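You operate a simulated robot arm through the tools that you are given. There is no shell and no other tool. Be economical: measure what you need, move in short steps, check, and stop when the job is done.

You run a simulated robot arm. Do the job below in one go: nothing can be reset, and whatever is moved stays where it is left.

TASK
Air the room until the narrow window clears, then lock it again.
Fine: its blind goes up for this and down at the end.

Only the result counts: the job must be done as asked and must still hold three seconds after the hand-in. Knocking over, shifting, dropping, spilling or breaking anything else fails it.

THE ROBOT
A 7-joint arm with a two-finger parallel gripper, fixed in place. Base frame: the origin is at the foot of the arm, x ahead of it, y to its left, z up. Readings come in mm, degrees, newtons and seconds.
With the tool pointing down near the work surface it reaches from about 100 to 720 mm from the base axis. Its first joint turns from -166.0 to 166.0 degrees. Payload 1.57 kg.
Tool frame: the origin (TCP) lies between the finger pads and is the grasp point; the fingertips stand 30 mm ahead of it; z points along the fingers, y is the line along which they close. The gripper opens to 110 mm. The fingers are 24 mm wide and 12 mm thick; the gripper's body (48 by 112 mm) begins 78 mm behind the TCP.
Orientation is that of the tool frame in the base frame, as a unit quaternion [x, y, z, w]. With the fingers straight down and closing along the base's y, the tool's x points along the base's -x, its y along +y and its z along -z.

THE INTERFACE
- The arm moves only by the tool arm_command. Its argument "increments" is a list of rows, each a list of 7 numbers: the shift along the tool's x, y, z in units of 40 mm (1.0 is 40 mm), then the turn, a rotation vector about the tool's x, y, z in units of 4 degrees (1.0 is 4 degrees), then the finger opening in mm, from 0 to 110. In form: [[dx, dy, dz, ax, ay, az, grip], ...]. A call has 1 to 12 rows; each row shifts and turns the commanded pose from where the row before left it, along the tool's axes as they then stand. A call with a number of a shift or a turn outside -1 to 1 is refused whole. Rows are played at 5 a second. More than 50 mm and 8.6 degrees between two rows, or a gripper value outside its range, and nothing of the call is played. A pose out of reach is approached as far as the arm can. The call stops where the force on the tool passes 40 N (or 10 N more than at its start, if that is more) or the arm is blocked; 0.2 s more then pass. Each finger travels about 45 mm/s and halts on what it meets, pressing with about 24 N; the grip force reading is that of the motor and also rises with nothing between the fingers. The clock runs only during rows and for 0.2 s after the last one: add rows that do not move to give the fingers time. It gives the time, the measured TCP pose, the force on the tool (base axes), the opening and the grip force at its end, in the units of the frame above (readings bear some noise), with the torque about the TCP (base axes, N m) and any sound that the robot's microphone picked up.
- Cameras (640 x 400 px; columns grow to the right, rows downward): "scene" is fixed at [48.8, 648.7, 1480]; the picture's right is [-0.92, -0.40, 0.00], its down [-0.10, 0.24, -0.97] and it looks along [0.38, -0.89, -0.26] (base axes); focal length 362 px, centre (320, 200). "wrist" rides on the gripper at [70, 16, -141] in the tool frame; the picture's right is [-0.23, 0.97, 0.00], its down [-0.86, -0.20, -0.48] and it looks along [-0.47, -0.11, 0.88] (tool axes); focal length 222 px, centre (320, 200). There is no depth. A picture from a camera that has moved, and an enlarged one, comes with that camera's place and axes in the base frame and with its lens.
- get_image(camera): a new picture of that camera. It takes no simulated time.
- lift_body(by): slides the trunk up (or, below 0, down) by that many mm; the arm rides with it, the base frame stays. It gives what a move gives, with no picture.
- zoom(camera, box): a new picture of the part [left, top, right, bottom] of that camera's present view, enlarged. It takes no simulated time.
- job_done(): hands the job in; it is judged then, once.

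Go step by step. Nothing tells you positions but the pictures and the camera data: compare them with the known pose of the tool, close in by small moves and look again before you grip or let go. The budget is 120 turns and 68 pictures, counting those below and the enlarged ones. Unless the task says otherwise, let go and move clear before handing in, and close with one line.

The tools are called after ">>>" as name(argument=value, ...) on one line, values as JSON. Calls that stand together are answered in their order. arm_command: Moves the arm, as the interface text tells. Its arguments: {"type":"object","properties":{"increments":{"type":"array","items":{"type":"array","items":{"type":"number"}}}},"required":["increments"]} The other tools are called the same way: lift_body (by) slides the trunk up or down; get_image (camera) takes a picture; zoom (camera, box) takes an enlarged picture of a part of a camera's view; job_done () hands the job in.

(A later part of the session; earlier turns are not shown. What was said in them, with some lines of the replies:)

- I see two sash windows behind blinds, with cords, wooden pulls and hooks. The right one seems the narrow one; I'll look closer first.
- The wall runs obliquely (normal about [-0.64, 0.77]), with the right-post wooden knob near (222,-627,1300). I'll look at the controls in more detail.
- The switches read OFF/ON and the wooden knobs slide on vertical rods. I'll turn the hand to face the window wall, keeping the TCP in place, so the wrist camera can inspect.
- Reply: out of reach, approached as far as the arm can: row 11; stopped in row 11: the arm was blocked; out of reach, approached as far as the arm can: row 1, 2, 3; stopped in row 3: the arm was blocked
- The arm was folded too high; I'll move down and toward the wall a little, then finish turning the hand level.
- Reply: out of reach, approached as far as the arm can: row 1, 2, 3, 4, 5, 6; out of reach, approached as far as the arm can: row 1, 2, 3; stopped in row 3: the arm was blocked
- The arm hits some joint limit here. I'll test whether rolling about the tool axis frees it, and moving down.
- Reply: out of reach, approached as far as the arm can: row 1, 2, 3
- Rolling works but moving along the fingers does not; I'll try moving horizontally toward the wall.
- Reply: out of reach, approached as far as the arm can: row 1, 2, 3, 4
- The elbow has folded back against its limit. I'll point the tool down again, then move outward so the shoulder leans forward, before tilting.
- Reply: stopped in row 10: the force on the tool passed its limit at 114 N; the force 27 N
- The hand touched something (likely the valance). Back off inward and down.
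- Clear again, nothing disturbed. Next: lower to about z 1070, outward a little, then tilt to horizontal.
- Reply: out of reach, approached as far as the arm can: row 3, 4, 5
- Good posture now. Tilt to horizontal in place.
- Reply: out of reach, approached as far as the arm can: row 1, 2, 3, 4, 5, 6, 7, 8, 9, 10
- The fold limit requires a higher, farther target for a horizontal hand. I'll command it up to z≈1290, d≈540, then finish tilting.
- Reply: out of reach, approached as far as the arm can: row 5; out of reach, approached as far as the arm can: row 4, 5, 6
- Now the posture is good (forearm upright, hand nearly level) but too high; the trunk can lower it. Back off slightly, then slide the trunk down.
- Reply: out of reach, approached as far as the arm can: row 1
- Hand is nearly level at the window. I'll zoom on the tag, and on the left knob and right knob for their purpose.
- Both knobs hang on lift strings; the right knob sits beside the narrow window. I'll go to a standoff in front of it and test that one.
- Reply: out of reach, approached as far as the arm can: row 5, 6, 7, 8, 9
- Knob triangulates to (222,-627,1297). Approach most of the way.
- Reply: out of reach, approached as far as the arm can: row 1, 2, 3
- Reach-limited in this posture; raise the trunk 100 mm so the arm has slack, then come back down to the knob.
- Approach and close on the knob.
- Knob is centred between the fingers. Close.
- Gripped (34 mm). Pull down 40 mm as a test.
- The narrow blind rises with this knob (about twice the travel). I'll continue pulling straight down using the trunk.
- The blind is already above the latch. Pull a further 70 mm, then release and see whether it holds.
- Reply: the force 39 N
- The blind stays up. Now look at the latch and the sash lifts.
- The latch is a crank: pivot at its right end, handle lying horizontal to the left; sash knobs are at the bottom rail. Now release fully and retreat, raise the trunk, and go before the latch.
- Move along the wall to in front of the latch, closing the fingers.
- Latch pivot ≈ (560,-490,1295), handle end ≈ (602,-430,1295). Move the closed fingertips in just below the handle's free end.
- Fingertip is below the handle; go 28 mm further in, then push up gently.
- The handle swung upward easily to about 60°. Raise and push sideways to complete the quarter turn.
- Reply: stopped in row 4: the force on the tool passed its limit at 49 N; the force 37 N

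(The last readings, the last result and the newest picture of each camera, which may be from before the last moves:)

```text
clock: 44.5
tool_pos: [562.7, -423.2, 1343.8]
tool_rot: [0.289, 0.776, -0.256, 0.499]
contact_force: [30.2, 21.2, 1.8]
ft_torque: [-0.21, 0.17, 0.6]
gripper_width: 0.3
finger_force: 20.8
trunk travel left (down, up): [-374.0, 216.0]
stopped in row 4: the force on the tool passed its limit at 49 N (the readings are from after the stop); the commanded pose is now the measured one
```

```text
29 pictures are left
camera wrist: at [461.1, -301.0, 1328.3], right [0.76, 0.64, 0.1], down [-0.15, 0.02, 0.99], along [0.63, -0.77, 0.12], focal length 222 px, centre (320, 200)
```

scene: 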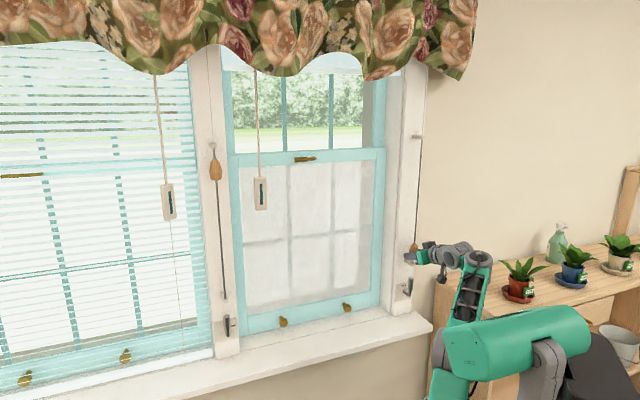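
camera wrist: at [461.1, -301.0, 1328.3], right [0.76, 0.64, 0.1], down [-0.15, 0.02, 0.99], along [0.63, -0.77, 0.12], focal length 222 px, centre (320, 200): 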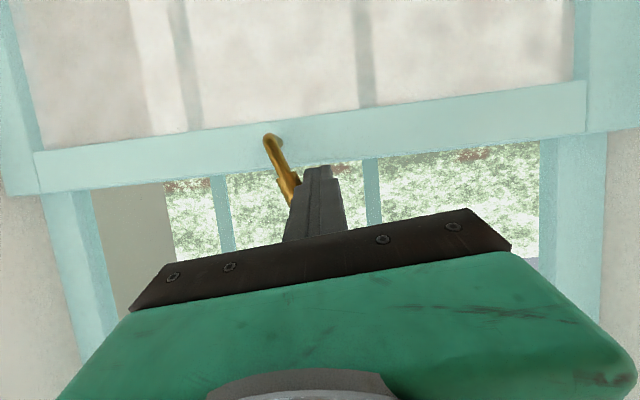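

The handle has come against its stop. Back off and look from the scene.

>>> arm_command(increments=[[0, 0.5, 0, 0, 0, 0, 0], [0, 0, -1, 0.4, 0, 0, 0], [0, 0, -1, 0.4, 0, 0, 0], [0, 0, -1, 0, 0, 0, 0]])

>>> lift_body(by=-374)

>>> get_image(camera="scene")

>>> get_image(camera="wrist")

```text
clock: 45.5
tool_pos: [494.7, -332.2, 1387.0]
tool_rot: [0.311, 0.765, -0.278, 0.491]
contact_force: [1.2, -1.0, -0.8]
ft_torque: [0.0, 0.0, -0.01]
gripper_width: 0.2
finger_force: 21.3
trunk travel left (down, up): [-374.0, 216.0]
```

```text
clock: 49.2
tool_pos: [495.4, -332.4, 1012.5]
tool_rot: [0.311, 0.765, -0.277, 0.491]
contact_force: [-0.6, 0.0, 0.2]
ft_torque: [0.0, -0.01, 0.0]
gripper_width: 0.0
finger_force: 21.4
trunk travel left (down, up): [0.0, 590.0]
```

```text
28 pictures are left
```

scene: 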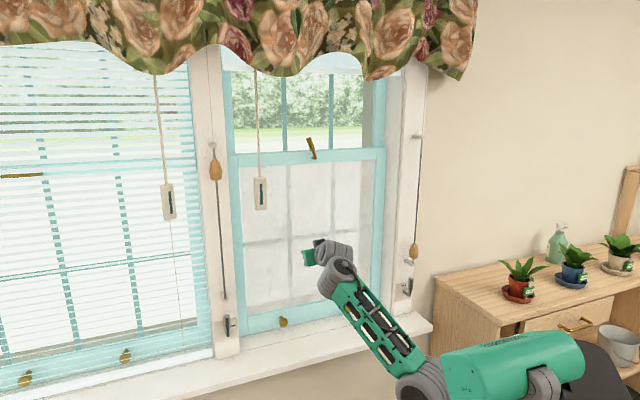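

```text
27 pictures are left
camera wrist: at [402.2, -204.1, 996.6], right [0.8, 0.59, 0.09], down [-0.15, 0.04, 0.99], along [0.58, -0.81, 0.12], focal length 222 px, centre (320, 200)
```

wrist: 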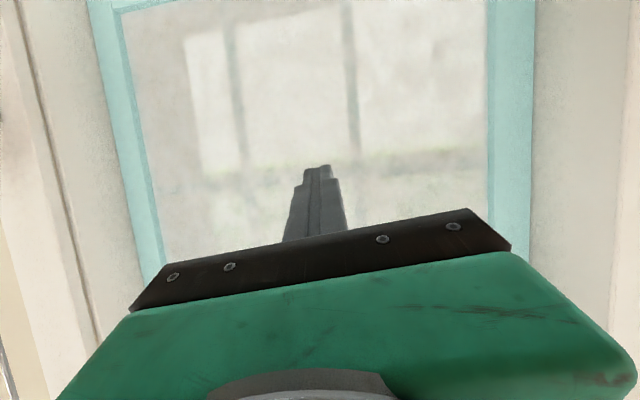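

The latch handle now stands upright (unlocked). Next: go for the right sash knob, near (444,-542,710), with the hand tilted 45° down.

>>> lift_body(by=100)

>>> arm_command(increments=[[0, 0, 0, -0.107, 0.982, 0.27, 60], [0, 0, 0, -0.107, 0.982, 0.27, 60], [0, 0, 0, -0.107, 0.982, 0.27, 60], [0, 0, 0, -0.107, 0.982, 0.27, 60], [0, 0, 0, -0.107, 0.982, 0.27, 60], [0, 0, 0, -0.107, 0.982, 0.27, 60]])

>>> arm_command(increments=[[0.627, -0.543, 0.706, 0, 0, 0, 60], [0.627, -0.543, 0.706, 0, 0, 0, 60], [0.627, -0.543, 0.706, 0, 0, 0, 60], [0.627, -0.543, 0.706, 0, 0, 0, 60], [0.627, -0.543, 0.706, 0, 0, 0, 60], [0.627, -0.543, 0.706, 0, 0, 0, 60], [0.627, -0.543, 0.706, 0, 0, 0, 60], [0.627, -0.543, 0.706, 0, 0, 0, 60]])

>>> get_image(camera="wrist")

```text
clock: 50.5
tool_pos: [495.2, -333.0, 1112.0]
tool_rot: [0.311, 0.765, -0.278, 0.491]
contact_force: [-0.3, 0.5, -0.7]
ft_torque: [0.0, 0.01, -0.01]
gripper_width: 0.0
finger_force: 21.3
trunk travel left (down, up): [-100.0, 490.0]
```

```text
clock: 51.9
tool_pos: [497.6, -290.4, 1026.7]
tool_rot: [0.386, 0.833, -0.171, 0.358]
contact_force: [-0.2, -0.3, -0.2]
ft_torque: [0.01, -0.02, 0.0]
gripper_width: 60.2
finger_force: 0.1
out of reach, approached as far as the arm can: row 3, 4, 5, 6
trunk travel left (down, up): [-100.0, 490.0]
```

```text
clock: 53.7
tool_pos: [374.8, -416.0, 724.3]
tool_rot: [0.391, 0.837, -0.163, 0.346]
contact_force: [0.6, 0.6, 0.0]
ft_torque: [-0.02, 0.0, 0.01]
gripper_width: 60.1
finger_force: 0.0
trunk travel left (down, up): [-100.0, 490.0]
```

```text
26 pictures are left
camera wrist: at [290.3, -290.4, 774.7], right [0.85, 0.5, 0.16], down [0.02, -0.33, 0.94], along [0.53, -0.8, -0.29], focal length 222 px, centre (320, 200)
```

wrist: 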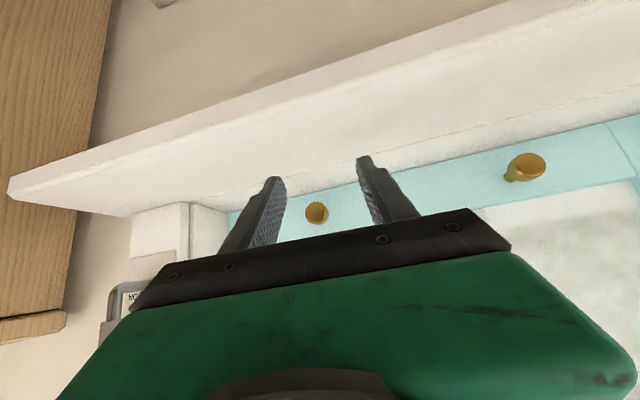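

Knob triangulates to about (450,-553,701). Approach along a straight line, then check.

>>> arm_command(increments=[[-0.46, -0.15, 0.56, 0, 0, 0, 60], [-0.46, -0.15, 0.56, 0, 0, 0, 60], [-0.46, -0.15, 0.56, 0, 0, 0, 60], [-0.46, -0.15, 0.56, 0, 0, 0, 60], [0, 0, 0, 0, 0, 0, 60]])

>>> get_image(camera="wrist")

```text
clock: 54.9
tool_pos: [429.5, -520.0, 713.2]
tool_rot: [0.392, 0.837, -0.162, 0.346]
contact_force: [-0.1, -0.3, -0.1]
ft_torque: [-0.01, -0.02, -0.06]
gripper_width: 59.9
finger_force: 0.0
trunk travel left (down, up): [-100.0, 490.0]
```

```text
25 pictures are left
camera wrist: at [346.2, -394.7, 763.9], right [0.85, 0.5, 0.16], down [0.02, -0.33, 0.94], along [0.52, -0.8, -0.29], focal length 222 px, centre (320, 200)
```

wrist: 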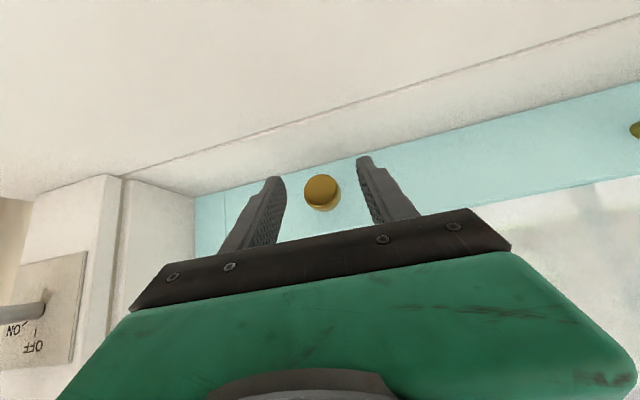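

Final approach and close on the knob.

>>> arm_command(increments=[[-0.23, -0.05, 0.36, 0, 0, 0, 60], [-0.23, -0.05, 0.36, 0, 0, 0, 60], [0, 0, 0, 0, 0, 0, 60], [0, 0, 0, 0, 0, 0, 10], [0, 0, 0, 0, 0, 0, 10], [0, 0, 0, 0, 0, 0, 10], [0, 0, 0, 0, 0, 0, 10]])

>>> get_image(camera="wrist")

```text
clock: 56.5
tool_pos: [450.6, -546.0, 706.4]
tool_rot: [0.39, 0.837, -0.162, 0.347]
contact_force: [19.3, 11.2, 0.0]
ft_torque: [0.17, -0.23, 0.21]
gripper_width: 31.2
finger_force: 34.4
trunk travel left (down, up): [-100.0, 490.0]
```

```text
24 pictures are left
camera wrist: at [365.7, -421.5, 756.7], right [0.85, 0.5, 0.16], down [0.02, -0.33, 0.94], along [0.53, -0.8, -0.29], focal length 222 px, centre (320, 200)
```

wrist: 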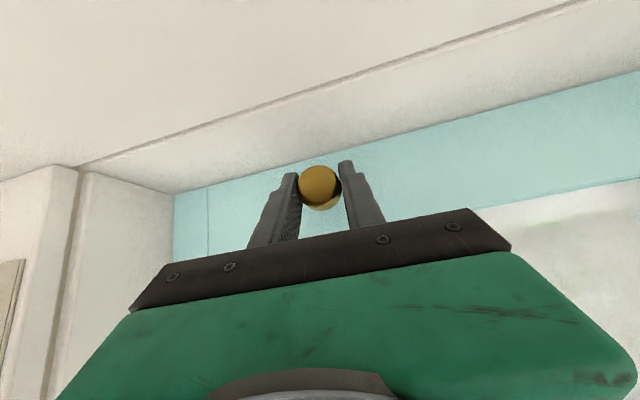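

Gripped (31 mm). Relieve the side load, then lift with the trunk.

>>> arm_command(increments=[[0, 0.06, 0, 0, 0, 0, 5], [0, 0.04, 0, 0, 0, 0, 5], [0, 0, 0, 0, 0, 0, 5]])

>>> lift_body(by=40)

>>> get_image(camera="scene")

```text
clock: 57.3
tool_pos: [450.1, -546.5, 707.2]
tool_rot: [0.394, 0.835, -0.164, 0.346]
contact_force: [11.8, 2.6, -2.1]
ft_torque: [-0.16, -0.16, -0.01]
gripper_width: 31.3
finger_force: 40.1
trunk travel left (down, up): [-100.0, 490.0]
```

```text
clock: 58.1
tool_pos: [449.6, -545.5, 746.5]
tool_rot: [0.393, 0.837, -0.163, 0.345]
contact_force: [3.5, 2.0, -5.3]
ft_torque: [0.93, 0.74, -0.13]
gripper_width: 31.2
finger_force: 40.0
trunk travel left (down, up): [-140.0, 450.0]
```

```text
23 pictures are left
```

scene: 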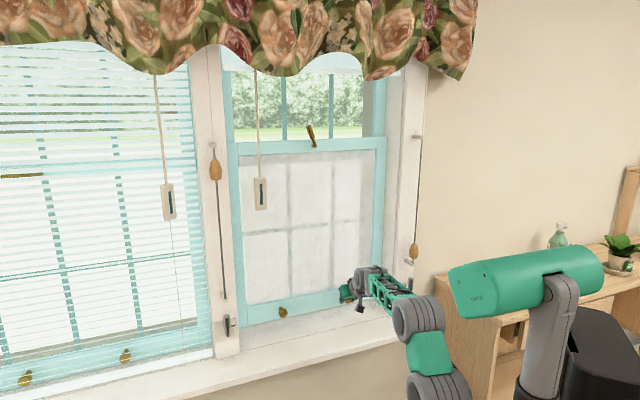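

The sash slides up easily. Lift a further 160 mm and wait, watching the pane.

>>> lift_body(by=160)

>>> arm_command(increments=[[0, 0, 0, 0, 0, 0, 5], [0, 0, 0, 0, 0, 0, 5], [0, 0, 0, 0, 0, 0, 5], [0, 0, 0, 0, 0, 0, 5], [0, 0, 0, 0, 0, 0, 5], [0, 0, 0, 0, 0, 0, 5], [0, 0, 0, 0, 0, 0, 5], [0, 0, 0, 0, 0, 0, 5], [0, 0, 0, 0, 0, 0, 5], [0, 0, 0, 0, 0, 0, 5], [0, 0, 0, 0, 0, 0, 5], [0, 0, 0, 0, 0, 0, 5]])

>>> get_image(camera="scene")

```text
clock: 60.0
tool_pos: [449.8, -545.9, 906.9]
tool_rot: [0.393, 0.836, -0.164, 0.345]
contact_force: [-7.2, 2.3, -7.2]
ft_torque: [0.84, 0.7, -0.19]
gripper_width: 31.5
finger_force: 40.2
trunk travel left (down, up): [-300.0, 290.0]
```

```text
clock: 62.5
tool_pos: [450.7, -546.8, 907.4]
tool_rot: [0.392, 0.836, -0.164, 0.346]
contact_force: [-8.1, -2.5, -1.9]
ft_torque: [-0.07, 0.04, -0.22]
gripper_width: 31.2
finger_force: 40.4
trunk travel left (down, up): [-300.0, 290.0]
```

```text
22 pictures are left
```

scene: 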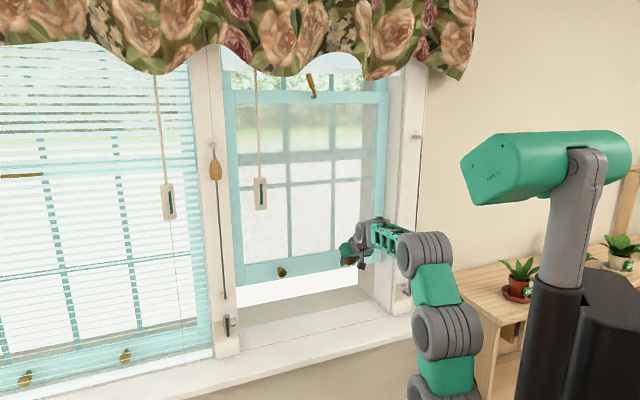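

The sash is open and the pane still hazy. Wait while holding.

>>> arm_command(increments=[[0, 0, 0, 0, 0, 0, 5], [0, 0, 0, 0, 0, 0, 5], [0, 0, 0, 0, 0, 0, 5], [0, 0, 0, 0, 0, 0, 5], [0, 0, 0, 0, 0, 0, 5], [0, 0, 0, 0, 0, 0, 5], [0, 0, 0, 0, 0, 0, 5], [0, 0, 0, 0, 0, 0, 5], [0, 0, 0, 0, 0, 0, 5], [0, 0, 0, 0, 0, 0, 5], [0, 0, 0, 0, 0, 0, 5], [0, 0, 0, 0, 0, 0, 5]])

>>> arm_command(increments=[[0, 0, 0, 0, 0, 0, 5], [0, 0, 0, 0, 0, 0, 5], [0, 0, 0, 0, 0, 0, 5], [0, 0, 0, 0, 0, 0, 5], [0, 0, 0, 0, 0, 0, 5], [0, 0, 0, 0, 0, 0, 5], [0, 0, 0, 0, 0, 0, 5], [0, 0, 0, 0, 0, 0, 5], [0, 0, 0, 0, 0, 0, 5], [0, 0, 0, 0, 0, 0, 5], [0, 0, 0, 0, 0, 0, 5], [0, 0, 0, 0, 0, 0, 5]])

>>> arm_command(increments=[[0, 0, 0, 0, 0, 0, 5], [0, 0, 0, 0, 0, 0, 5], [0, 0, 0, 0, 0, 0, 5], [0, 0, 0, 0, 0, 0, 5], [0, 0, 0, 0, 0, 0, 5], [0, 0, 0, 0, 0, 0, 5], [0, 0, 0, 0, 0, 0, 5], [0, 0, 0, 0, 0, 0, 5], [0, 0, 0, 0, 0, 0, 5], [0, 0, 0, 0, 0, 0, 5], [0, 0, 0, 0, 0, 0, 5], [0, 0, 0, 0, 0, 0, 5]])

>>> get_image(camera="scene")

```text
clock: 65.2
tool_pos: [450.5, -545.7, 906.2]
tool_rot: [0.392, 0.837, -0.162, 0.347]
contact_force: [-7.3, -5.8, -0.2]
ft_torque: [-0.14, -0.05, -0.23]
gripper_width: 31.4
finger_force: 39.9
trunk travel left (down, up): [-300.0, 290.0]
```

```text
clock: 67.8
tool_pos: [451.1, -545.6, 907.1]
tool_rot: [0.392, 0.837, -0.162, 0.346]
contact_force: [-7.1, -5.3, -1.8]
ft_torque: [-0.07, 0.0, -0.24]
gripper_width: 31.3
finger_force: 39.8
trunk travel left (down, up): [-300.0, 290.0]
```

```text
clock: 70.3
tool_pos: [451.4, -546.1, 906.0]
tool_rot: [0.392, 0.837, -0.162, 0.346]
contact_force: [-8.6, -2.9, -3.1]
ft_torque: [-0.04, 0.01, -0.22]
gripper_width: 31.6
finger_force: 40.3
trunk travel left (down, up): [-300.0, 290.0]
```

```text
21 pictures are left
```

scene: 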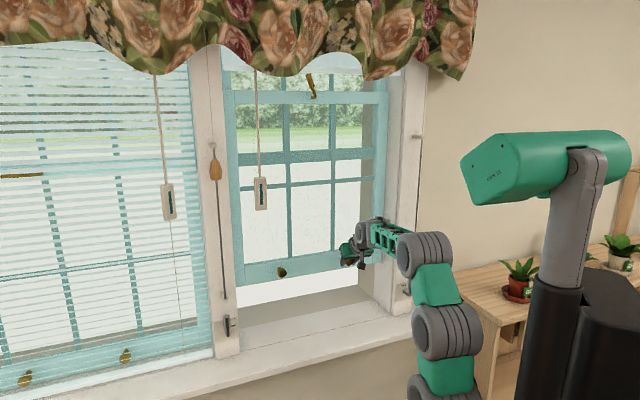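

The pane is nearly clear. Wait a bit more and zoom to confirm.

>>> arm_command(increments=[[0, 0, 0, 0, 0, 0, 5], [0, 0, 0, 0, 0, 0, 5], [0, 0, 0, 0, 0, 0, 5], [0, 0, 0, 0, 0, 0, 5], [0, 0, 0, 0, 0, 0, 5], [0, 0, 0, 0, 0, 0, 5], [0, 0, 0, 0, 0, 0, 5], [0, 0, 0, 0, 0, 0, 5], [0, 0, 0, 0, 0, 0, 5], [0, 0, 0, 0, 0, 0, 5], [0, 0, 0, 0, 0, 0, 5], [0, 0, 0, 0, 0, 0, 5]])

>>> arm_command(increments=[[0, 0, 0, 0, 0, 0, 5], [0, 0, 0, 0, 0, 0, 5], [0, 0, 0, 0, 0, 0, 5], [0, 0, 0, 0, 0, 0, 5], [0, 0, 0, 0, 0, 0, 5], [0, 0, 0, 0, 0, 0, 5], [0, 0, 0, 0, 0, 0, 5], [0, 0, 0, 0, 0, 0, 5], [0, 0, 0, 0, 0, 0, 5], [0, 0, 0, 0, 0, 0, 5], [0, 0, 0, 0, 0, 0, 5], [0, 0, 0, 0, 0, 0, 5]])

>>> zoom(camera="scene", box=[220, 50, 420, 300])

```text
clock: 73.0
tool_pos: [451.1, -545.9, 905.4]
tool_rot: [0.391, 0.837, -0.162, 0.347]
contact_force: [-9.2, -2.4, -5.1]
ft_torque: [0.05, 0.13, -0.21]
gripper_width: 31.5
finger_force: 39.6
trunk travel left (down, up): [-300.0, 290.0]
```

```text
clock: 75.5
tool_pos: [450.7, -546.3, 906.2]
tool_rot: [0.392, 0.837, -0.162, 0.346]
contact_force: [-8.8, -1.6, -5.1]
ft_torque: [0.05, 0.12, -0.22]
gripper_width: 31.6
finger_force: 40.2
trunk travel left (down, up): [-300.0, 290.0]
```

```text
1.60 times, centred on (320, 175) of scene
camera zoom: at [48.8, 648.7, 1480.0], right [-0.92, -0.4, 0.0], down [-0.1, 0.24, -0.97], along [0.38, -0.89, -0.26], focal length 578 px, centre (320, 240)
```

zoom: 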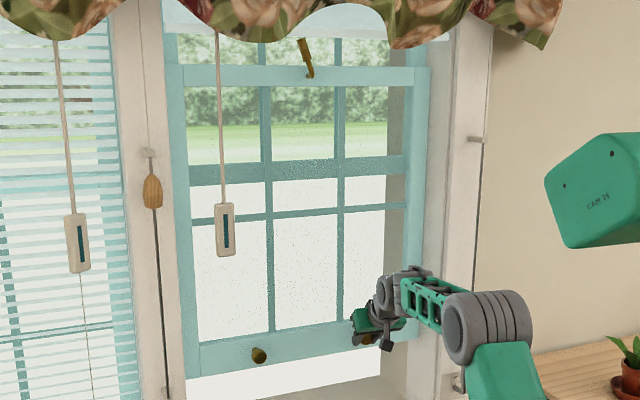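

Clear. Lower the sash back down fully.

>>> lift_body(by=-200)

>>> lift_body(by=-3)

>>> get_image(camera="scene")

```text
clock: 77.7
tool_pos: [450.2, -545.9, 707.2]
tool_rot: [0.392, 0.836, -0.163, 0.346]
contact_force: [-7.7, -5.4, 1.4]
ft_torque: [-0.37, -0.21, -0.19]
gripper_width: 31.0
finger_force: 40.3
trunk travel left (down, up): [-100.0, 490.0]
```

```text
clock: 78.2
tool_pos: [449.7, -545.6, 705.8]
tool_rot: [0.391, 0.836, -0.164, 0.348]
contact_force: [-8.3, -3.4, 11.6]
ft_torque: [0.29, 0.31, -0.24]
gripper_width: 31.3
finger_force: 39.7
trunk travel left (down, up): [-97.0, 493.0]
```

```text
19 pictures are left
```

scene: 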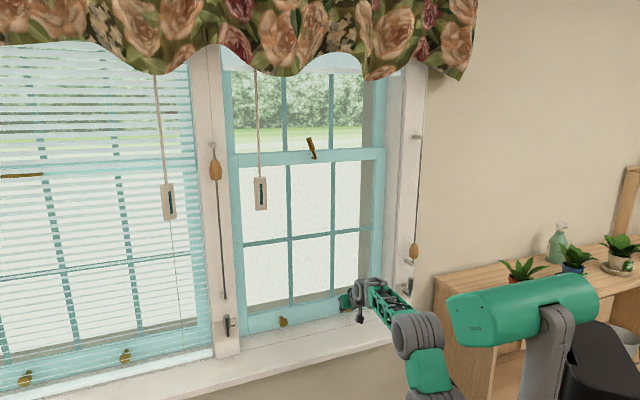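

Closed fully. Release, retrace the approach, and come back up toward the latch.

>>> arm_command(increments=[[0, 0, 0, 0, 0, 0, 60], [0, 0, 0, 0, 0, 0, 60], [0, 0, 0, 0, 0, 0, 60], [0.23, 0, -0.36, 0, 0, 0, 60], [0.23, 0, -0.36, 0, 0, 0, 60], [0.46, 0.1, -0.56, 0, 0, 0, 60], [0.46, 0.1, -0.56, 0, 0, 0, 60], [0.46, 0.1, -0.56, 0, 0, 0, 0], [0.46, 0.1, -0.56, 0, 0, 0, 0]])

>>> arm_command(increments=[[-0.627, 0.543, -0.706, 0, 0, 0, 0], [-0.627, 0.543, -0.706, 0, 0, 0, 0], [-0.627, 0.543, -0.706, 0, 0, 0, 0], [-0.627, 0.543, -0.706, 0, 0, 0, 0], [-0.627, 0.543, -0.706, 0, 0, 0, 0], [-0.627, 0.543, -0.706, 0, 0, 0, 0], [-0.627, 0.543, -0.706, 0, 0, 0, 0], [-0.627, 0.543, -0.706, 0, 0, 0, 0]])

>>> arm_command(increments=[[0, 0, 0, 0, -0.96, 0, 0], [0, 0, 0, 0, -0.96, 0, 0], [0, 0, 0, 0, -0.96, 0, 0], [0, 0, 0, 0, -0.96, 0, 0], [0, 0, 0, 0, -0.96, 0, 0], [0, 0, 0, 0, -0.96, 0, 0]])

```text
clock: 80.2
tool_pos: [367.5, -421.8, 722.4]
tool_rot: [0.392, 0.836, -0.163, 0.347]
contact_force: [-0.5, 0.5, -0.7]
ft_torque: [0.02, -0.04, 0.04]
gripper_width: 7.9
finger_force: 0.3
trunk travel left (down, up): [-97.0, 493.0]
```

```text
clock: 82.0
tool_pos: [493.2, -295.2, 1013.6]
tool_rot: [0.391, 0.838, -0.162, 0.344]
contact_force: [1.5, -0.6, -1.6]
ft_torque: [-0.03, -0.01, -0.04]
gripper_width: 0.0
finger_force: 21.4
out of reach, approached as far as the arm can: row 8
trunk travel left (down, up): [-97.0, 493.0]
```

```text
clock: 83.4
tool_pos: [536.9, -311.2, 1098.8]
tool_rot: [0.351, 0.751, -0.238, 0.506]
contact_force: [-0.3, 0.7, 0.7]
ft_torque: [-0.03, 0.01, 0.05]
gripper_width: 0.0
finger_force: 20.6
out of reach, approached as far as the arm can: row 1, 2, 3, 4, 5, 6
trunk travel left (down, up): [-97.0, 493.0]
```

Raise the trunk and go to a standoff on the right side of the upright handle.

>>> lift_body(by=252)

>>> arm_command(increments=[[-0.05, -0.75, 0.1, 0, 0, 0, 0], [-0.05, -0.75, 0.1, 0, 0, 0, 0], [-0.05, -0.75, 0.1, 0, 0, 0, 0], [-0.05, -0.75, 0.1, 0, 0, 0, 0], [0, 0, 0, 0, 0, 0, 0]])

>>> get_image(camera="wrist")

```text
clock: 86.0
tool_pos: [536.0, -311.4, 1350.5]
tool_rot: [0.351, 0.751, -0.237, 0.506]
contact_force: [0.3, 0.8, -0.2]
ft_torque: [0.0, 0.03, -0.01]
gripper_width: 0.0
finger_force: 20.9
trunk travel left (down, up): [-349.0, 241.0]
```

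```text
clock: 87.2
tool_pos: [458.6, -405.0, 1360.4]
tool_rot: [0.353, 0.752, -0.237, 0.503]
contact_force: [0.2, 0.0, -0.3]
ft_torque: [-0.02, -0.01, 0.0]
gripper_width: 0.2
finger_force: 20.7
out of reach, approached as far as the arm can: row 2, 4
trunk travel left (down, up): [-349.0, 241.0]
```

```text
18 pictures are left
camera wrist: at [369.8, -272.7, 1349.5], right [0.8, 0.56, 0.21], down [-0.23, -0.04, 0.97], along [0.55, -0.83, 0.1], focal length 222 px, centre (320, 200)
```

wrist: 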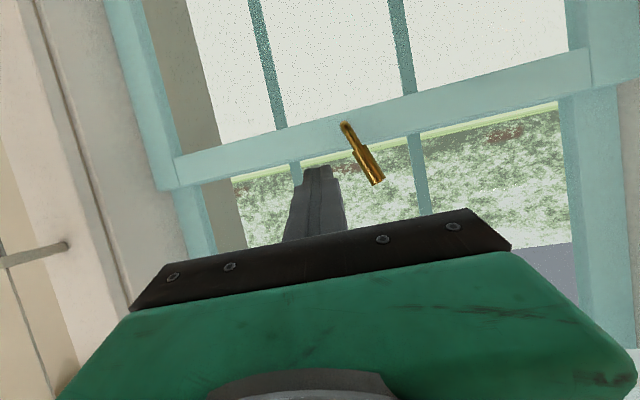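

The handle leans left of upright; the fingers are to its right with clearance. Move in and push it left, then down.

>>> arm_command(increments=[[-0.187, 0, 0.643, 0, 0, 0, 0], [-0.187, 0, 0.643, 0, 0, 0, 0], [-0.187, 0, 0.643, 0, 0, 0, 0], [0, 0, 0, 0, 0, 0, 0]])

>>> arm_command(increments=[[0, 0.45, 0, 0, 0, 0, 0], [0, 0.45, 0, 0, 0, 0, 0], [0, 0.45, 0, 0, 0, 0, 0], [0, 0.45, 0, 0, 0, 0, 0], [0, 0.2, 0, 0, 0, 0, 0], [0, 0, 0, 0, 0, 0, 0]])

>>> get_image(camera="wrist")

```text
clock: 88.2
tool_pos: [509.8, -465.5, 1351.9]
tool_rot: [0.352, 0.751, -0.238, 0.506]
contact_force: [0.1, -0.4, 0.7]
ft_torque: [-0.01, -0.03, 0.02]
gripper_width: 0.0
finger_force: 21.5
trunk travel left (down, up): [-349.0, 241.0]
```

```text
clock: 89.6
tool_pos: [572.7, -413.2, 1353.1]
tool_rot: [0.351, 0.751, -0.237, 0.506]
contact_force: [-0.2, 0.1, -0.7]
ft_torque: [-0.02, 0.03, -0.01]
gripper_width: 0.0
finger_force: 21.2
trunk travel left (down, up): [-349.0, 241.0]
```

```text
17 pictures are left
camera wrist: at [482.7, -283.0, 1341.0], right [0.8, 0.56, 0.21], down [-0.23, -0.03, 0.97], along [0.55, -0.83, 0.1], focal length 222 px, centre (320, 200)
```

wrist: 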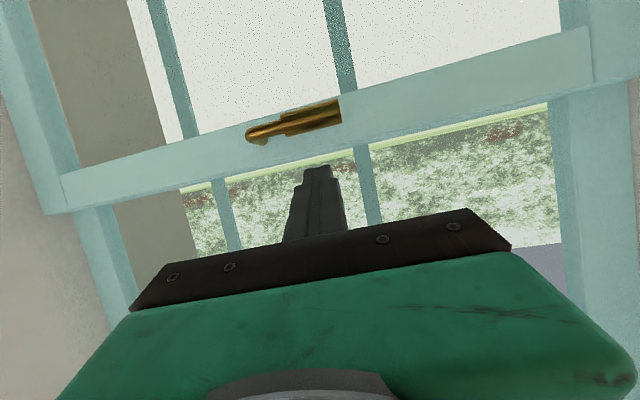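

The handle has dropped to horizontal. Press gently down on it to seat it, then back away.

>>> arm_command(increments=[[0.22, 0, 0.087, 0, 0, 0, 0], [0.22, 0, 0.087, 0, 0, 0, 0], [0.11, 0, 0.044, 0, 0, 0, 0], [0.11, 0, 0.044, 0, 0, 0, 0], [0.07, 0, 0.028, 0, 0, 0, 0], [0.07, 0, 0.028, 0, 0, 0, 0]])

```text
clock: 91.0
tool_pos: [570.2, -414.5, 1327.4]
tool_rot: [0.348, 0.749, -0.24, 0.511]
contact_force: [4.6, -3.0, 5.6]
ft_torque: [-0.16, -0.15, 0.08]
gripper_width: 0.0
finger_force: 21.3
trunk travel left (down, up): [-349.0, 241.0]
stopped in row 6: the force on the tool passed its limit at 46 N (the readings are from after the stop); the commanded pose is now the measured one
```

It is firmly against its stop. Lift off, retreat, and check from the scene.

>>> arm_command(increments=[[-0.4, 0, -0.16, 0, 0, 0, 0], [-0.1, 0, -0.8, 0, 0, 0, 0], [0, 0, -1, 0, 0, 0, 60], [0, -0.9, -0.8, 0, 0, 0, 60], [0, -0.9, 0, 0, 0, 0, 60], [0, -0.9, 0, 0, 0, 0, 60], [0, -0.9, 0, 0, 0, 0, 60]])

>>> zoom(camera="scene", box=[200, 60, 440, 350])

```text
clock: 92.6
tool_pos: [398.0, -432.5, 1386.2]
tool_rot: [0.351, 0.749, -0.24, 0.508]
contact_force: [0.3, 0.5, 0.0]
ft_torque: [0.0, 0.02, -0.04]
gripper_width: 60.1
finger_force: 0.2
trunk travel left (down, up): [-349.0, 241.0]
```

```text
1.38 times, centred on (320, 205) of scene
camera zoom: at [48.8, 648.7, 1480.0], right [-0.92, -0.4, 0.0], down [-0.1, 0.24, -0.97], along [0.38, -0.89, -0.26], focal length 499 px, centre (320, 193)
```

zoom: 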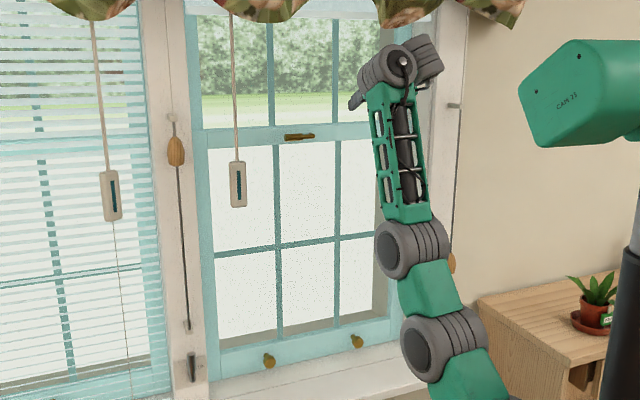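

The handle is horizontal (locked) again and the pane is clear. Now back to the right knob, which is near (221,-627,940): move along the wall and lower the trunk.

>>> arm_command(increments=[[0.08, -0.815, -0.19, 0, 0, 0, 60], [0.08, -0.815, -0.19, 0, 0, 0, 60], [0.08, -0.815, -0.19, 0, 0, 0, 60], [0.08, -0.815, -0.19, 0, 0, 0, 60], [0.08, -0.815, -0.19, 0, 0, 0, 60], [0.08, -0.815, -0.19, 0, 0, 0, 60], [0.08, -0.815, -0.19, 0, 0, 0, 60], [0.08, -0.815, -0.19, 0, 0, 0, 60]])

>>> lift_body(by=-330)

>>> get_image(camera="wrist")

```text
clock: 94.4
tool_pos: [227.3, -455.3, 1390.1]
tool_rot: [0.351, 0.752, -0.238, 0.505]
contact_force: [-0.6, -0.6, -0.2]
ft_torque: [-0.02, -0.02, 0.03]
gripper_width: 59.9
finger_force: 0.0
out of reach, approached as far as the arm can: row 1, 2, 3, 4, 5, 6, 7, 8
trunk travel left (down, up): [-349.0, 241.0]
```

```text
clock: 97.6
tool_pos: [228.8, -455.9, 1059.9]
tool_rot: [0.352, 0.752, -0.238, 0.504]
contact_force: [0.6, -0.3, 0.2]
ft_torque: [0.03, -0.02, -0.02]
gripper_width: 60.0
finger_force: 0.1
trunk travel left (down, up): [-19.0, 571.0]
```

```text
15 pictures are left
camera wrist: at [138.8, -324.5, 1048.3], right [0.8, 0.56, 0.21], down [-0.23, -0.03, 0.97], along [0.55, -0.83, 0.1], focal length 222 px, centre (320, 200)
```

wrist: 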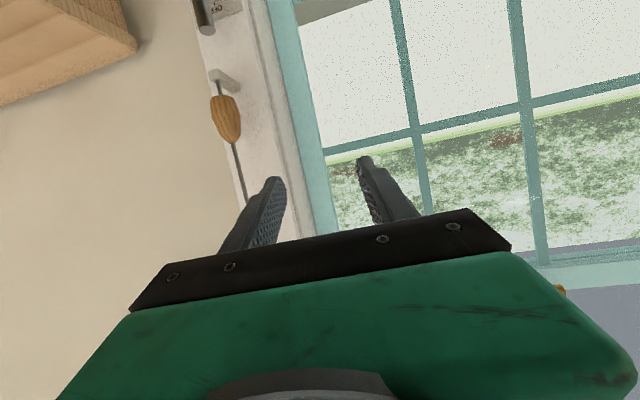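

Knob at about (223,-627,948). Line up laterally first.

>>> arm_command(increments=[[0.51, -0.95, 0.2, 0, 0, 0, 60], [0.51, -0.95, 0.2, 0, 0, 0, 60], [0.51, -0.95, 0.2, 0, 0, 0, 60], [0, 0, 0.6, 0, 0, 0, 60], [0, 0, 0, 0, 0, 0, 60]])

>>> get_image(camera="wrist")

```text
clock: 98.8
tool_pos: [220.7, -459.6, 1055.9]
tool_rot: [0.353, 0.754, -0.237, 0.5]
contact_force: [0.7, -0.2, -0.3]
ft_torque: [0.01, 0.01, 0.02]
gripper_width: 59.8
finger_force: 0.0
out of reach, approached as far as the arm can: row 1, 2, 3, 4
trunk travel left (down, up): [-19.0, 571.0]
```

```text
14 pictures are left
camera wrist: at [131.4, -329.4, 1045.1], right [0.81, 0.55, 0.21], down [-0.22, -0.04, 0.97], along [0.55, -0.83, 0.09], focal length 222 px, centre (320, 200)
```

wrist: 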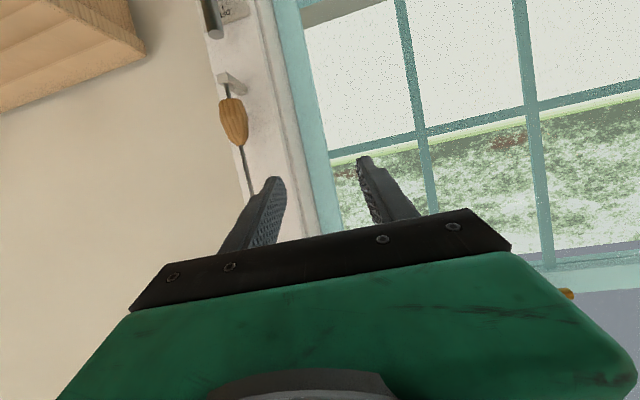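

A joint limit is in the way because the arm is folded in; move outward/down first, then sideways.

>>> arm_command(increments=[[0.4, 0, 0.6, 0, 0, 0, 60], [0.5, 0, 0.5, 0, 0, 0, 60], [0.5, 0, 0.4, 0, 0, 0, 60], [0, 0, 0, 0, 0, 0, 60]])

>>> arm_command(increments=[[0.0, -0.6, 0, 0, 0, 0, 60], [0, -0.6, 0, 0, 0, 0, 60], [0, -0.6, 0, 0, 0, 0, 60], [0, 0, 0, 0, 0, 0, 60]])

```text
clock: 99.8
tool_pos: [220.7, -460.0, 1055.8]
tool_rot: [0.353, 0.754, -0.237, 0.501]
contact_force: [-0.4, 0.0, -0.5]
ft_torque: [0.02, 0.02, -0.01]
gripper_width: 60.3
finger_force: 0.1
out of reach, approached as far as the arm can: row 1, 2, 3
trunk travel left (down, up): [-19.0, 571.0]
```

```text
clock: 100.8
tool_pos: [220.4, -461.1, 1055.4]
tool_rot: [0.354, 0.753, -0.238, 0.5]
contact_force: [-0.1, -0.2, -0.4]
ft_torque: [-0.02, -0.03, -0.01]
gripper_width: 59.8
finger_force: 0.1
out of reach, approached as far as the arm can: row 1, 2, 3
trunk travel left (down, up): [-19.0, 571.0]
```

Fully stuck on orientation; yaw the hand slightly outward and roll it back toward the earlier working attitude.

>>> arm_command(increments=[[0, 0, 0, 0.77, 0, -0.19, 60], [0, 0, 0, 0.77, 0, -0.19, 60], [0, 0, 0, 0.77, 0, -0.19, 60], [0, 0, 0, 0, 0, 0, 60]])

>>> arm_command(increments=[[0.4, 0, 0.5, 0, 0, 0, 60], [0.4, 0, 0.5, 0, 0, 0, 60], [0, 0, 0, 0, 0, 0, 60]])

```text
clock: 101.8
tool_pos: [221.5, -470.9, 1064.7]
tool_rot: [0.376, 0.737, -0.308, 0.469]
contact_force: [0.0, 0.0, -0.2]
ft_torque: [-0.03, 0.01, -0.03]
gripper_width: 60.2
finger_force: 0.0
out of reach, approached as far as the arm can: row 1, 2, 3
trunk travel left (down, up): [-19.0, 571.0]
```

```text
clock: 102.6
tool_pos: [234.2, -483.8, 1052.0]
tool_rot: [0.379, 0.741, -0.305, 0.462]
contact_force: [0.6, -0.9, 0.1]
ft_torque: [0.0, -0.02, -0.01]
gripper_width: 60.1
finger_force: 0.2
out of reach, approached as far as the arm can: row 1, 2
trunk travel left (down, up): [-19.0, 571.0]
```

Let me see the posture.

>>> get_image(camera="scene")

```text
13 pictures are left
```

scene: 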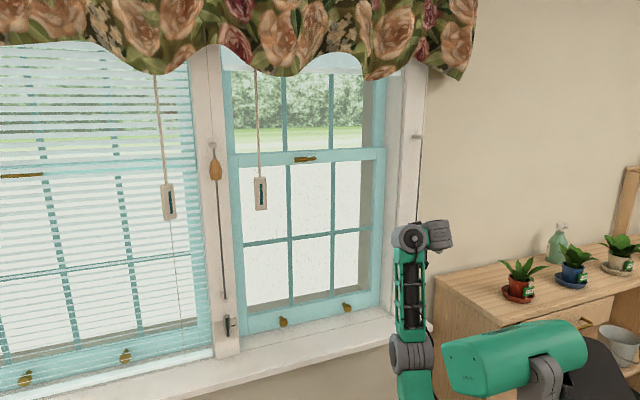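

I'll move back toward the window centre where the arm was free, go down and outward there, then come sideways at the lower height.

>>> arm_command(increments=[[0, 0.8, 0, 0, 0, 0, 60], [0, 0.8, 0, 0, 0, 0, 60], [0, 0.8, 0.3, 0, 0, 0, 60], [0, 0.8, 0.3, 0, 0, 0, 60], [0, 0, 0, 0, 0, 0, 60]])

>>> arm_command(increments=[[0.7, 0, 0.4, 0, 0, 0, 60], [0.7, 0, 0.4, 0, 0, 0, 60], [0.7, 0, 0.4, 0, 0, 0, 60], [0, 0, 0, 0, 0, 0, 60]])

```text
clock: 103.8
tool_pos: [358.3, -449.0, 1046.7]
tool_rot: [0.376, 0.737, -0.308, 0.471]
contact_force: [-0.3, -0.6, 0.8]
ft_torque: [0.02, 0.0, 0.03]
gripper_width: 59.9
finger_force: 0.1
out of reach, approached as far as the arm can: row 1, 2, 4
trunk travel left (down, up): [-19.0, 571.0]
```

```text
clock: 104.8
tool_pos: [365.9, -460.4, 1030.7]
tool_rot: [0.38, 0.741, -0.306, 0.461]
contact_force: [0.4, 0.3, 0.9]
ft_torque: [0.02, 0.01, 0.0]
gripper_width: 59.5
finger_force: 0.1
out of reach, approached as far as the arm can: row 1, 2, 3
trunk travel left (down, up): [-19.0, 571.0]
```

The wrist bend limit is what blocks; with 45° tilt (as at the sash) there was free motion. Tilt down to about 45°.

>>> arm_command(increments=[[0, 0, 0, 0, 0.96, 0, 60], [0, 0, 0, 0, 0.96, 0, 60], [0, 0, 0, 0, 0.96, 0, 60], [0, 0, 0, 0, 0.96, 0, 60], [0, 0, 0, 0, 0.96, 0, 60], [0, 0, 0, 0, 0.96, 0, 60], [0, 0, 0, 0, 0, 0, 60]])

>>> arm_command(increments=[[0.5, -0.4, 0.5, 0, 0, 0, 60], [0.5, -0.4, 0.5, 0, 0, 0, 60], [0, 0, 0, 0, 0, 0, 60]])

```text
clock: 106.4
tool_pos: [367.3, -446.5, 1007.8]
tool_rot: [0.414, 0.793, -0.255, 0.367]
contact_force: [0.3, 0.2, 0.6]
ft_torque: [-0.02, 0.01, 0.0]
gripper_width: 60.2
finger_force: 0.2
out of reach, approached as far as the arm can: row 4, 5, 6
trunk travel left (down, up): [-19.0, 571.0]
```

```text
clock: 107.2
tool_pos: [339.4, -473.3, 954.2]
tool_rot: [0.414, 0.793, -0.254, 0.367]
contact_force: [-0.5, 0.2, -0.8]
ft_torque: [0.04, 0.02, 0.02]
gripper_width: 59.9
finger_force: 0.0
trunk travel left (down, up): [-19.0, 571.0]
```

Free now. Move sideways to the standoff before the knob.

>>> arm_command(increments=[[-0.09, -0.75, -0.05, 0, 0, 0, 70], [-0.09, -0.75, -0.05, 0, 0, 0, 70], [-0.09, -0.75, -0.05, 0, 0, 0, 70], [-0.09, -0.75, -0.05, 0, 0, 0, 70], [-0.09, -0.75, -0.05, 0, 0, 0, 70], [-0.09, -0.75, -0.05, 0, 0, 0, 70], [0, 0, 0, 0, 0, 0, 70]])

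>>> get_image(camera="wrist")

```text
clock: 108.8
tool_pos: [192.2, -553.7, 972.7]
tool_rot: [0.414, 0.793, -0.255, 0.368]
contact_force: [-0.2, 0.8, 0.6]
ft_torque: [0.01, -0.02, 0.03]
gripper_width: 70.0
finger_force: 0.2
out of reach, approached as far as the arm can: row 5, 6
trunk travel left (down, up): [-19.0, 571.0]
```

```text
12 pictures are left
camera wrist: at [125.1, -413.4, 1001.1], right [0.91, 0.41, 0.08], down [-0.01, -0.17, 0.99], along [0.42, -0.9, -0.15], focal length 222 px, centre (320, 200)
```

wrist: 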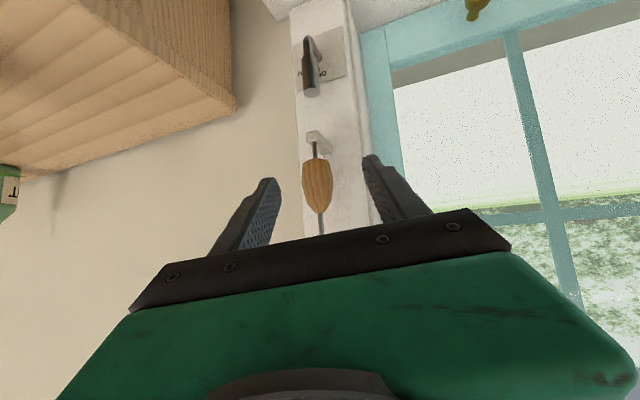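

Knob confirmed at (222,-626,947). Approach and close.

>>> arm_command(increments=[[-0.21, -0.09, 0.58, 0, 0, 0, 70], [-0.21, -0.09, 0.58, 0, 0, 0, 70], [-0.21, -0.09, 0.58, 0, 0, 0, 70], [0, 0, 0, 0, 0, 0, 70]])

>>> get_image(camera="wrist")

```text
clock: 109.8
tool_pos: [207.5, -618.3, 940.7]
tool_rot: [0.415, 0.793, -0.256, 0.366]
contact_force: [0.0, -0.2, -1.4]
ft_torque: [0.03, 0.01, -0.03]
gripper_width: 69.7
finger_force: 0.1
out of reach, approached as far as the arm can: row 2, 3
trunk travel left (down, up): [-19.0, 571.0]
```

```text
11 pictures are left
camera wrist: at [142.0, -476.7, 967.7], right [0.91, 0.41, 0.08], down [-0.01, -0.17, 0.99], along [0.41, -0.9, -0.15], focal length 222 px, centre (320, 200)
```

wrist: 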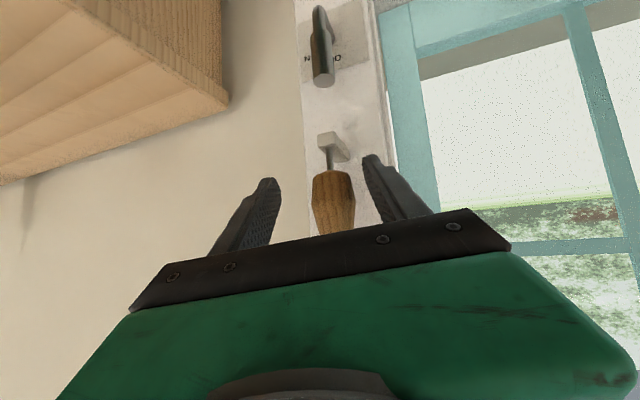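

Shift 9 mm to the left (tool +y) and close.

>>> arm_command(increments=[[0, 0.25, 0, 0, 0, 0, 70], [0, 0, 0, 0, 0, 0, 20], [0, 0, 0, 0, 0, 0, 20], [0, 0, 0, 0, 0, 0, 20], [0, 0, 0, 0, 0, 0, 20], [0, 0, 0, 0, 0, 0, 20]])

```text
clock: 111.2
tool_pos: [214.8, -613.8, 939.0]
tool_rot: [0.415, 0.792, -0.255, 0.367]
contact_force: [-7.5, -9.4, 4.0]
ft_torque: [-0.08, -0.06, -0.24]
gripper_width: 32.2
finger_force: 39.4
trunk travel left (down, up): [-19.0, 571.0]
```

Gripped. Raise the knob with the trunk to lower the blind.

>>> lift_body(by=335)

>>> get_image(camera="scene")

```text
clock: 114.5
tool_pos: [215.4, -613.9, 1275.0]
tool_rot: [0.414, 0.793, -0.254, 0.368]
contact_force: [-12.6, -6.0, 1.4]
ft_torque: [0.22, 0.06, -0.3]
gripper_width: 32.2
finger_force: 40.2
trunk travel left (down, up): [-354.0, 236.0]
```

```text
10 pictures are left
```

scene: 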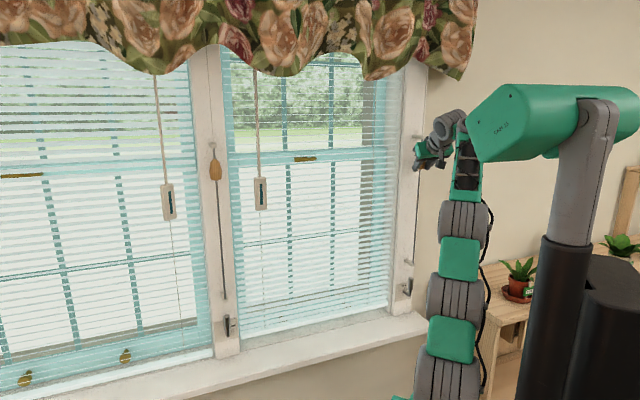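

Almost down; raise the last bit in small steps.

>>> lift_body(by=12)

>>> lift_body(by=6)

>>> zoom(camera="scene", box=[180, 200, 440, 362])

```text
clock: 115.1
tool_pos: [214.8, -613.0, 1286.4]
tool_rot: [0.414, 0.793, -0.255, 0.368]
contact_force: [-10.5, -11.3, 4.3]
ft_torque: [0.33, 0.13, -0.32]
gripper_width: 32.2
finger_force: 40.3
trunk travel left (down, up): [-366.0, 224.0]
```

```text
clock: 115.7
tool_pos: [215.1, -614.3, 1289.6]
tool_rot: [0.416, 0.794, -0.253, 0.365]
contact_force: [-12.5, -0.9, -10.3]
ft_torque: [0.38, 0.13, -0.2]
gripper_width: 32.1
finger_force: 40.6
trunk travel left (down, up): [-372.0, 218.0]
```

```text
2.46 times, centred on (310, 281) of scene
camera zoom: at [48.8, 648.7, 1480.0], right [-0.92, -0.4, 0.0], down [-0.1, 0.24, -0.97], along [0.38, -0.89, -0.26], focal length 890 px, centre (345, 1)
```

zoom: 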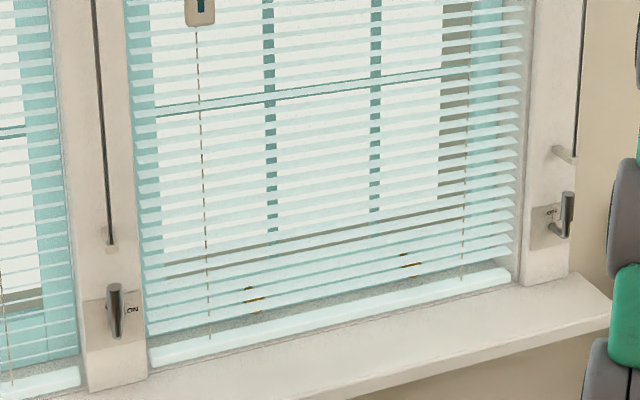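

The blind is at its original bottom position and the knob is at its top stop. Release and retreat.

>>> arm_command(increments=[[0, 0, 0, 0, 0, 0, 70], [0, 0, 0, 0, 0, 0, 70], [0, 0, 0, 0, 0, 0, 70], [0, 0, 0, 0, 0, 0, 70], [0, 0, -0.8, 0, 0, 0, 70], [0, 0, -0.9, 0, 0, 0, 70], [0, 0, -0.9, 0, 0, 0, 70], [0, 0, 0, 0, 0, 0, 70]])

>>> get_image(camera="scene")

>>> zoom(camera="scene", box=[180, 50, 440, 212])

```text
clock: 117.3
tool_pos: [166.8, -533.2, 1330.6]
tool_rot: [0.414, 0.792, -0.257, 0.368]
contact_force: [-0.4, -1.7, -1.1]
ft_torque: [0.03, -0.01, 0.0]
gripper_width: 69.6
finger_force: 0.1
out of reach, approached as far as the arm can: row 6, 7
trunk travel left (down, up): [-372.0, 218.0]
stopped in row 8: the arm was blocked; the commanded pose is now the measured one
```

```text
8 pictures are left
```

scene: 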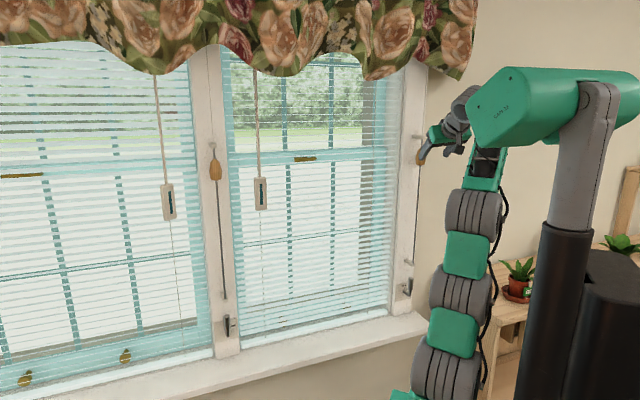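

```text
2.46 times, centred on (310, 131) of scene
camera zoom: at [48.8, 648.7, 1480.0], right [-0.92, -0.4, 0.0], down [-0.1, 0.24, -0.97], along [0.38, -0.89, -0.26], focal length 890 px, centre (345, 370)
```

zoom: 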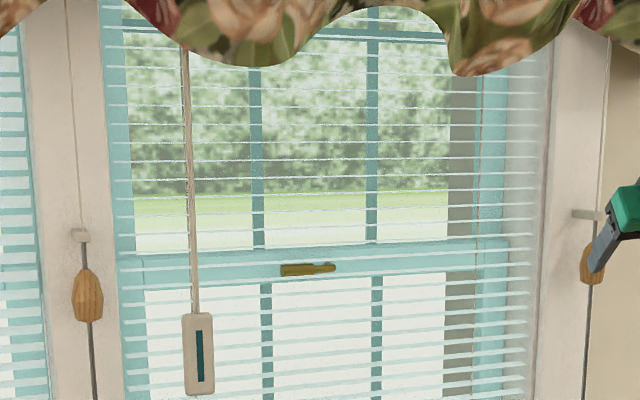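

The narrow window is clear, closed and latched as it was. Its blind is back down, the knob is at the top, and the hand is clear, so I'm handing in.

>>> job_done()

```text
The job is handed in.
```

I aired the room until the narrow window cleared, then closed and locked it again and lowered its blind.
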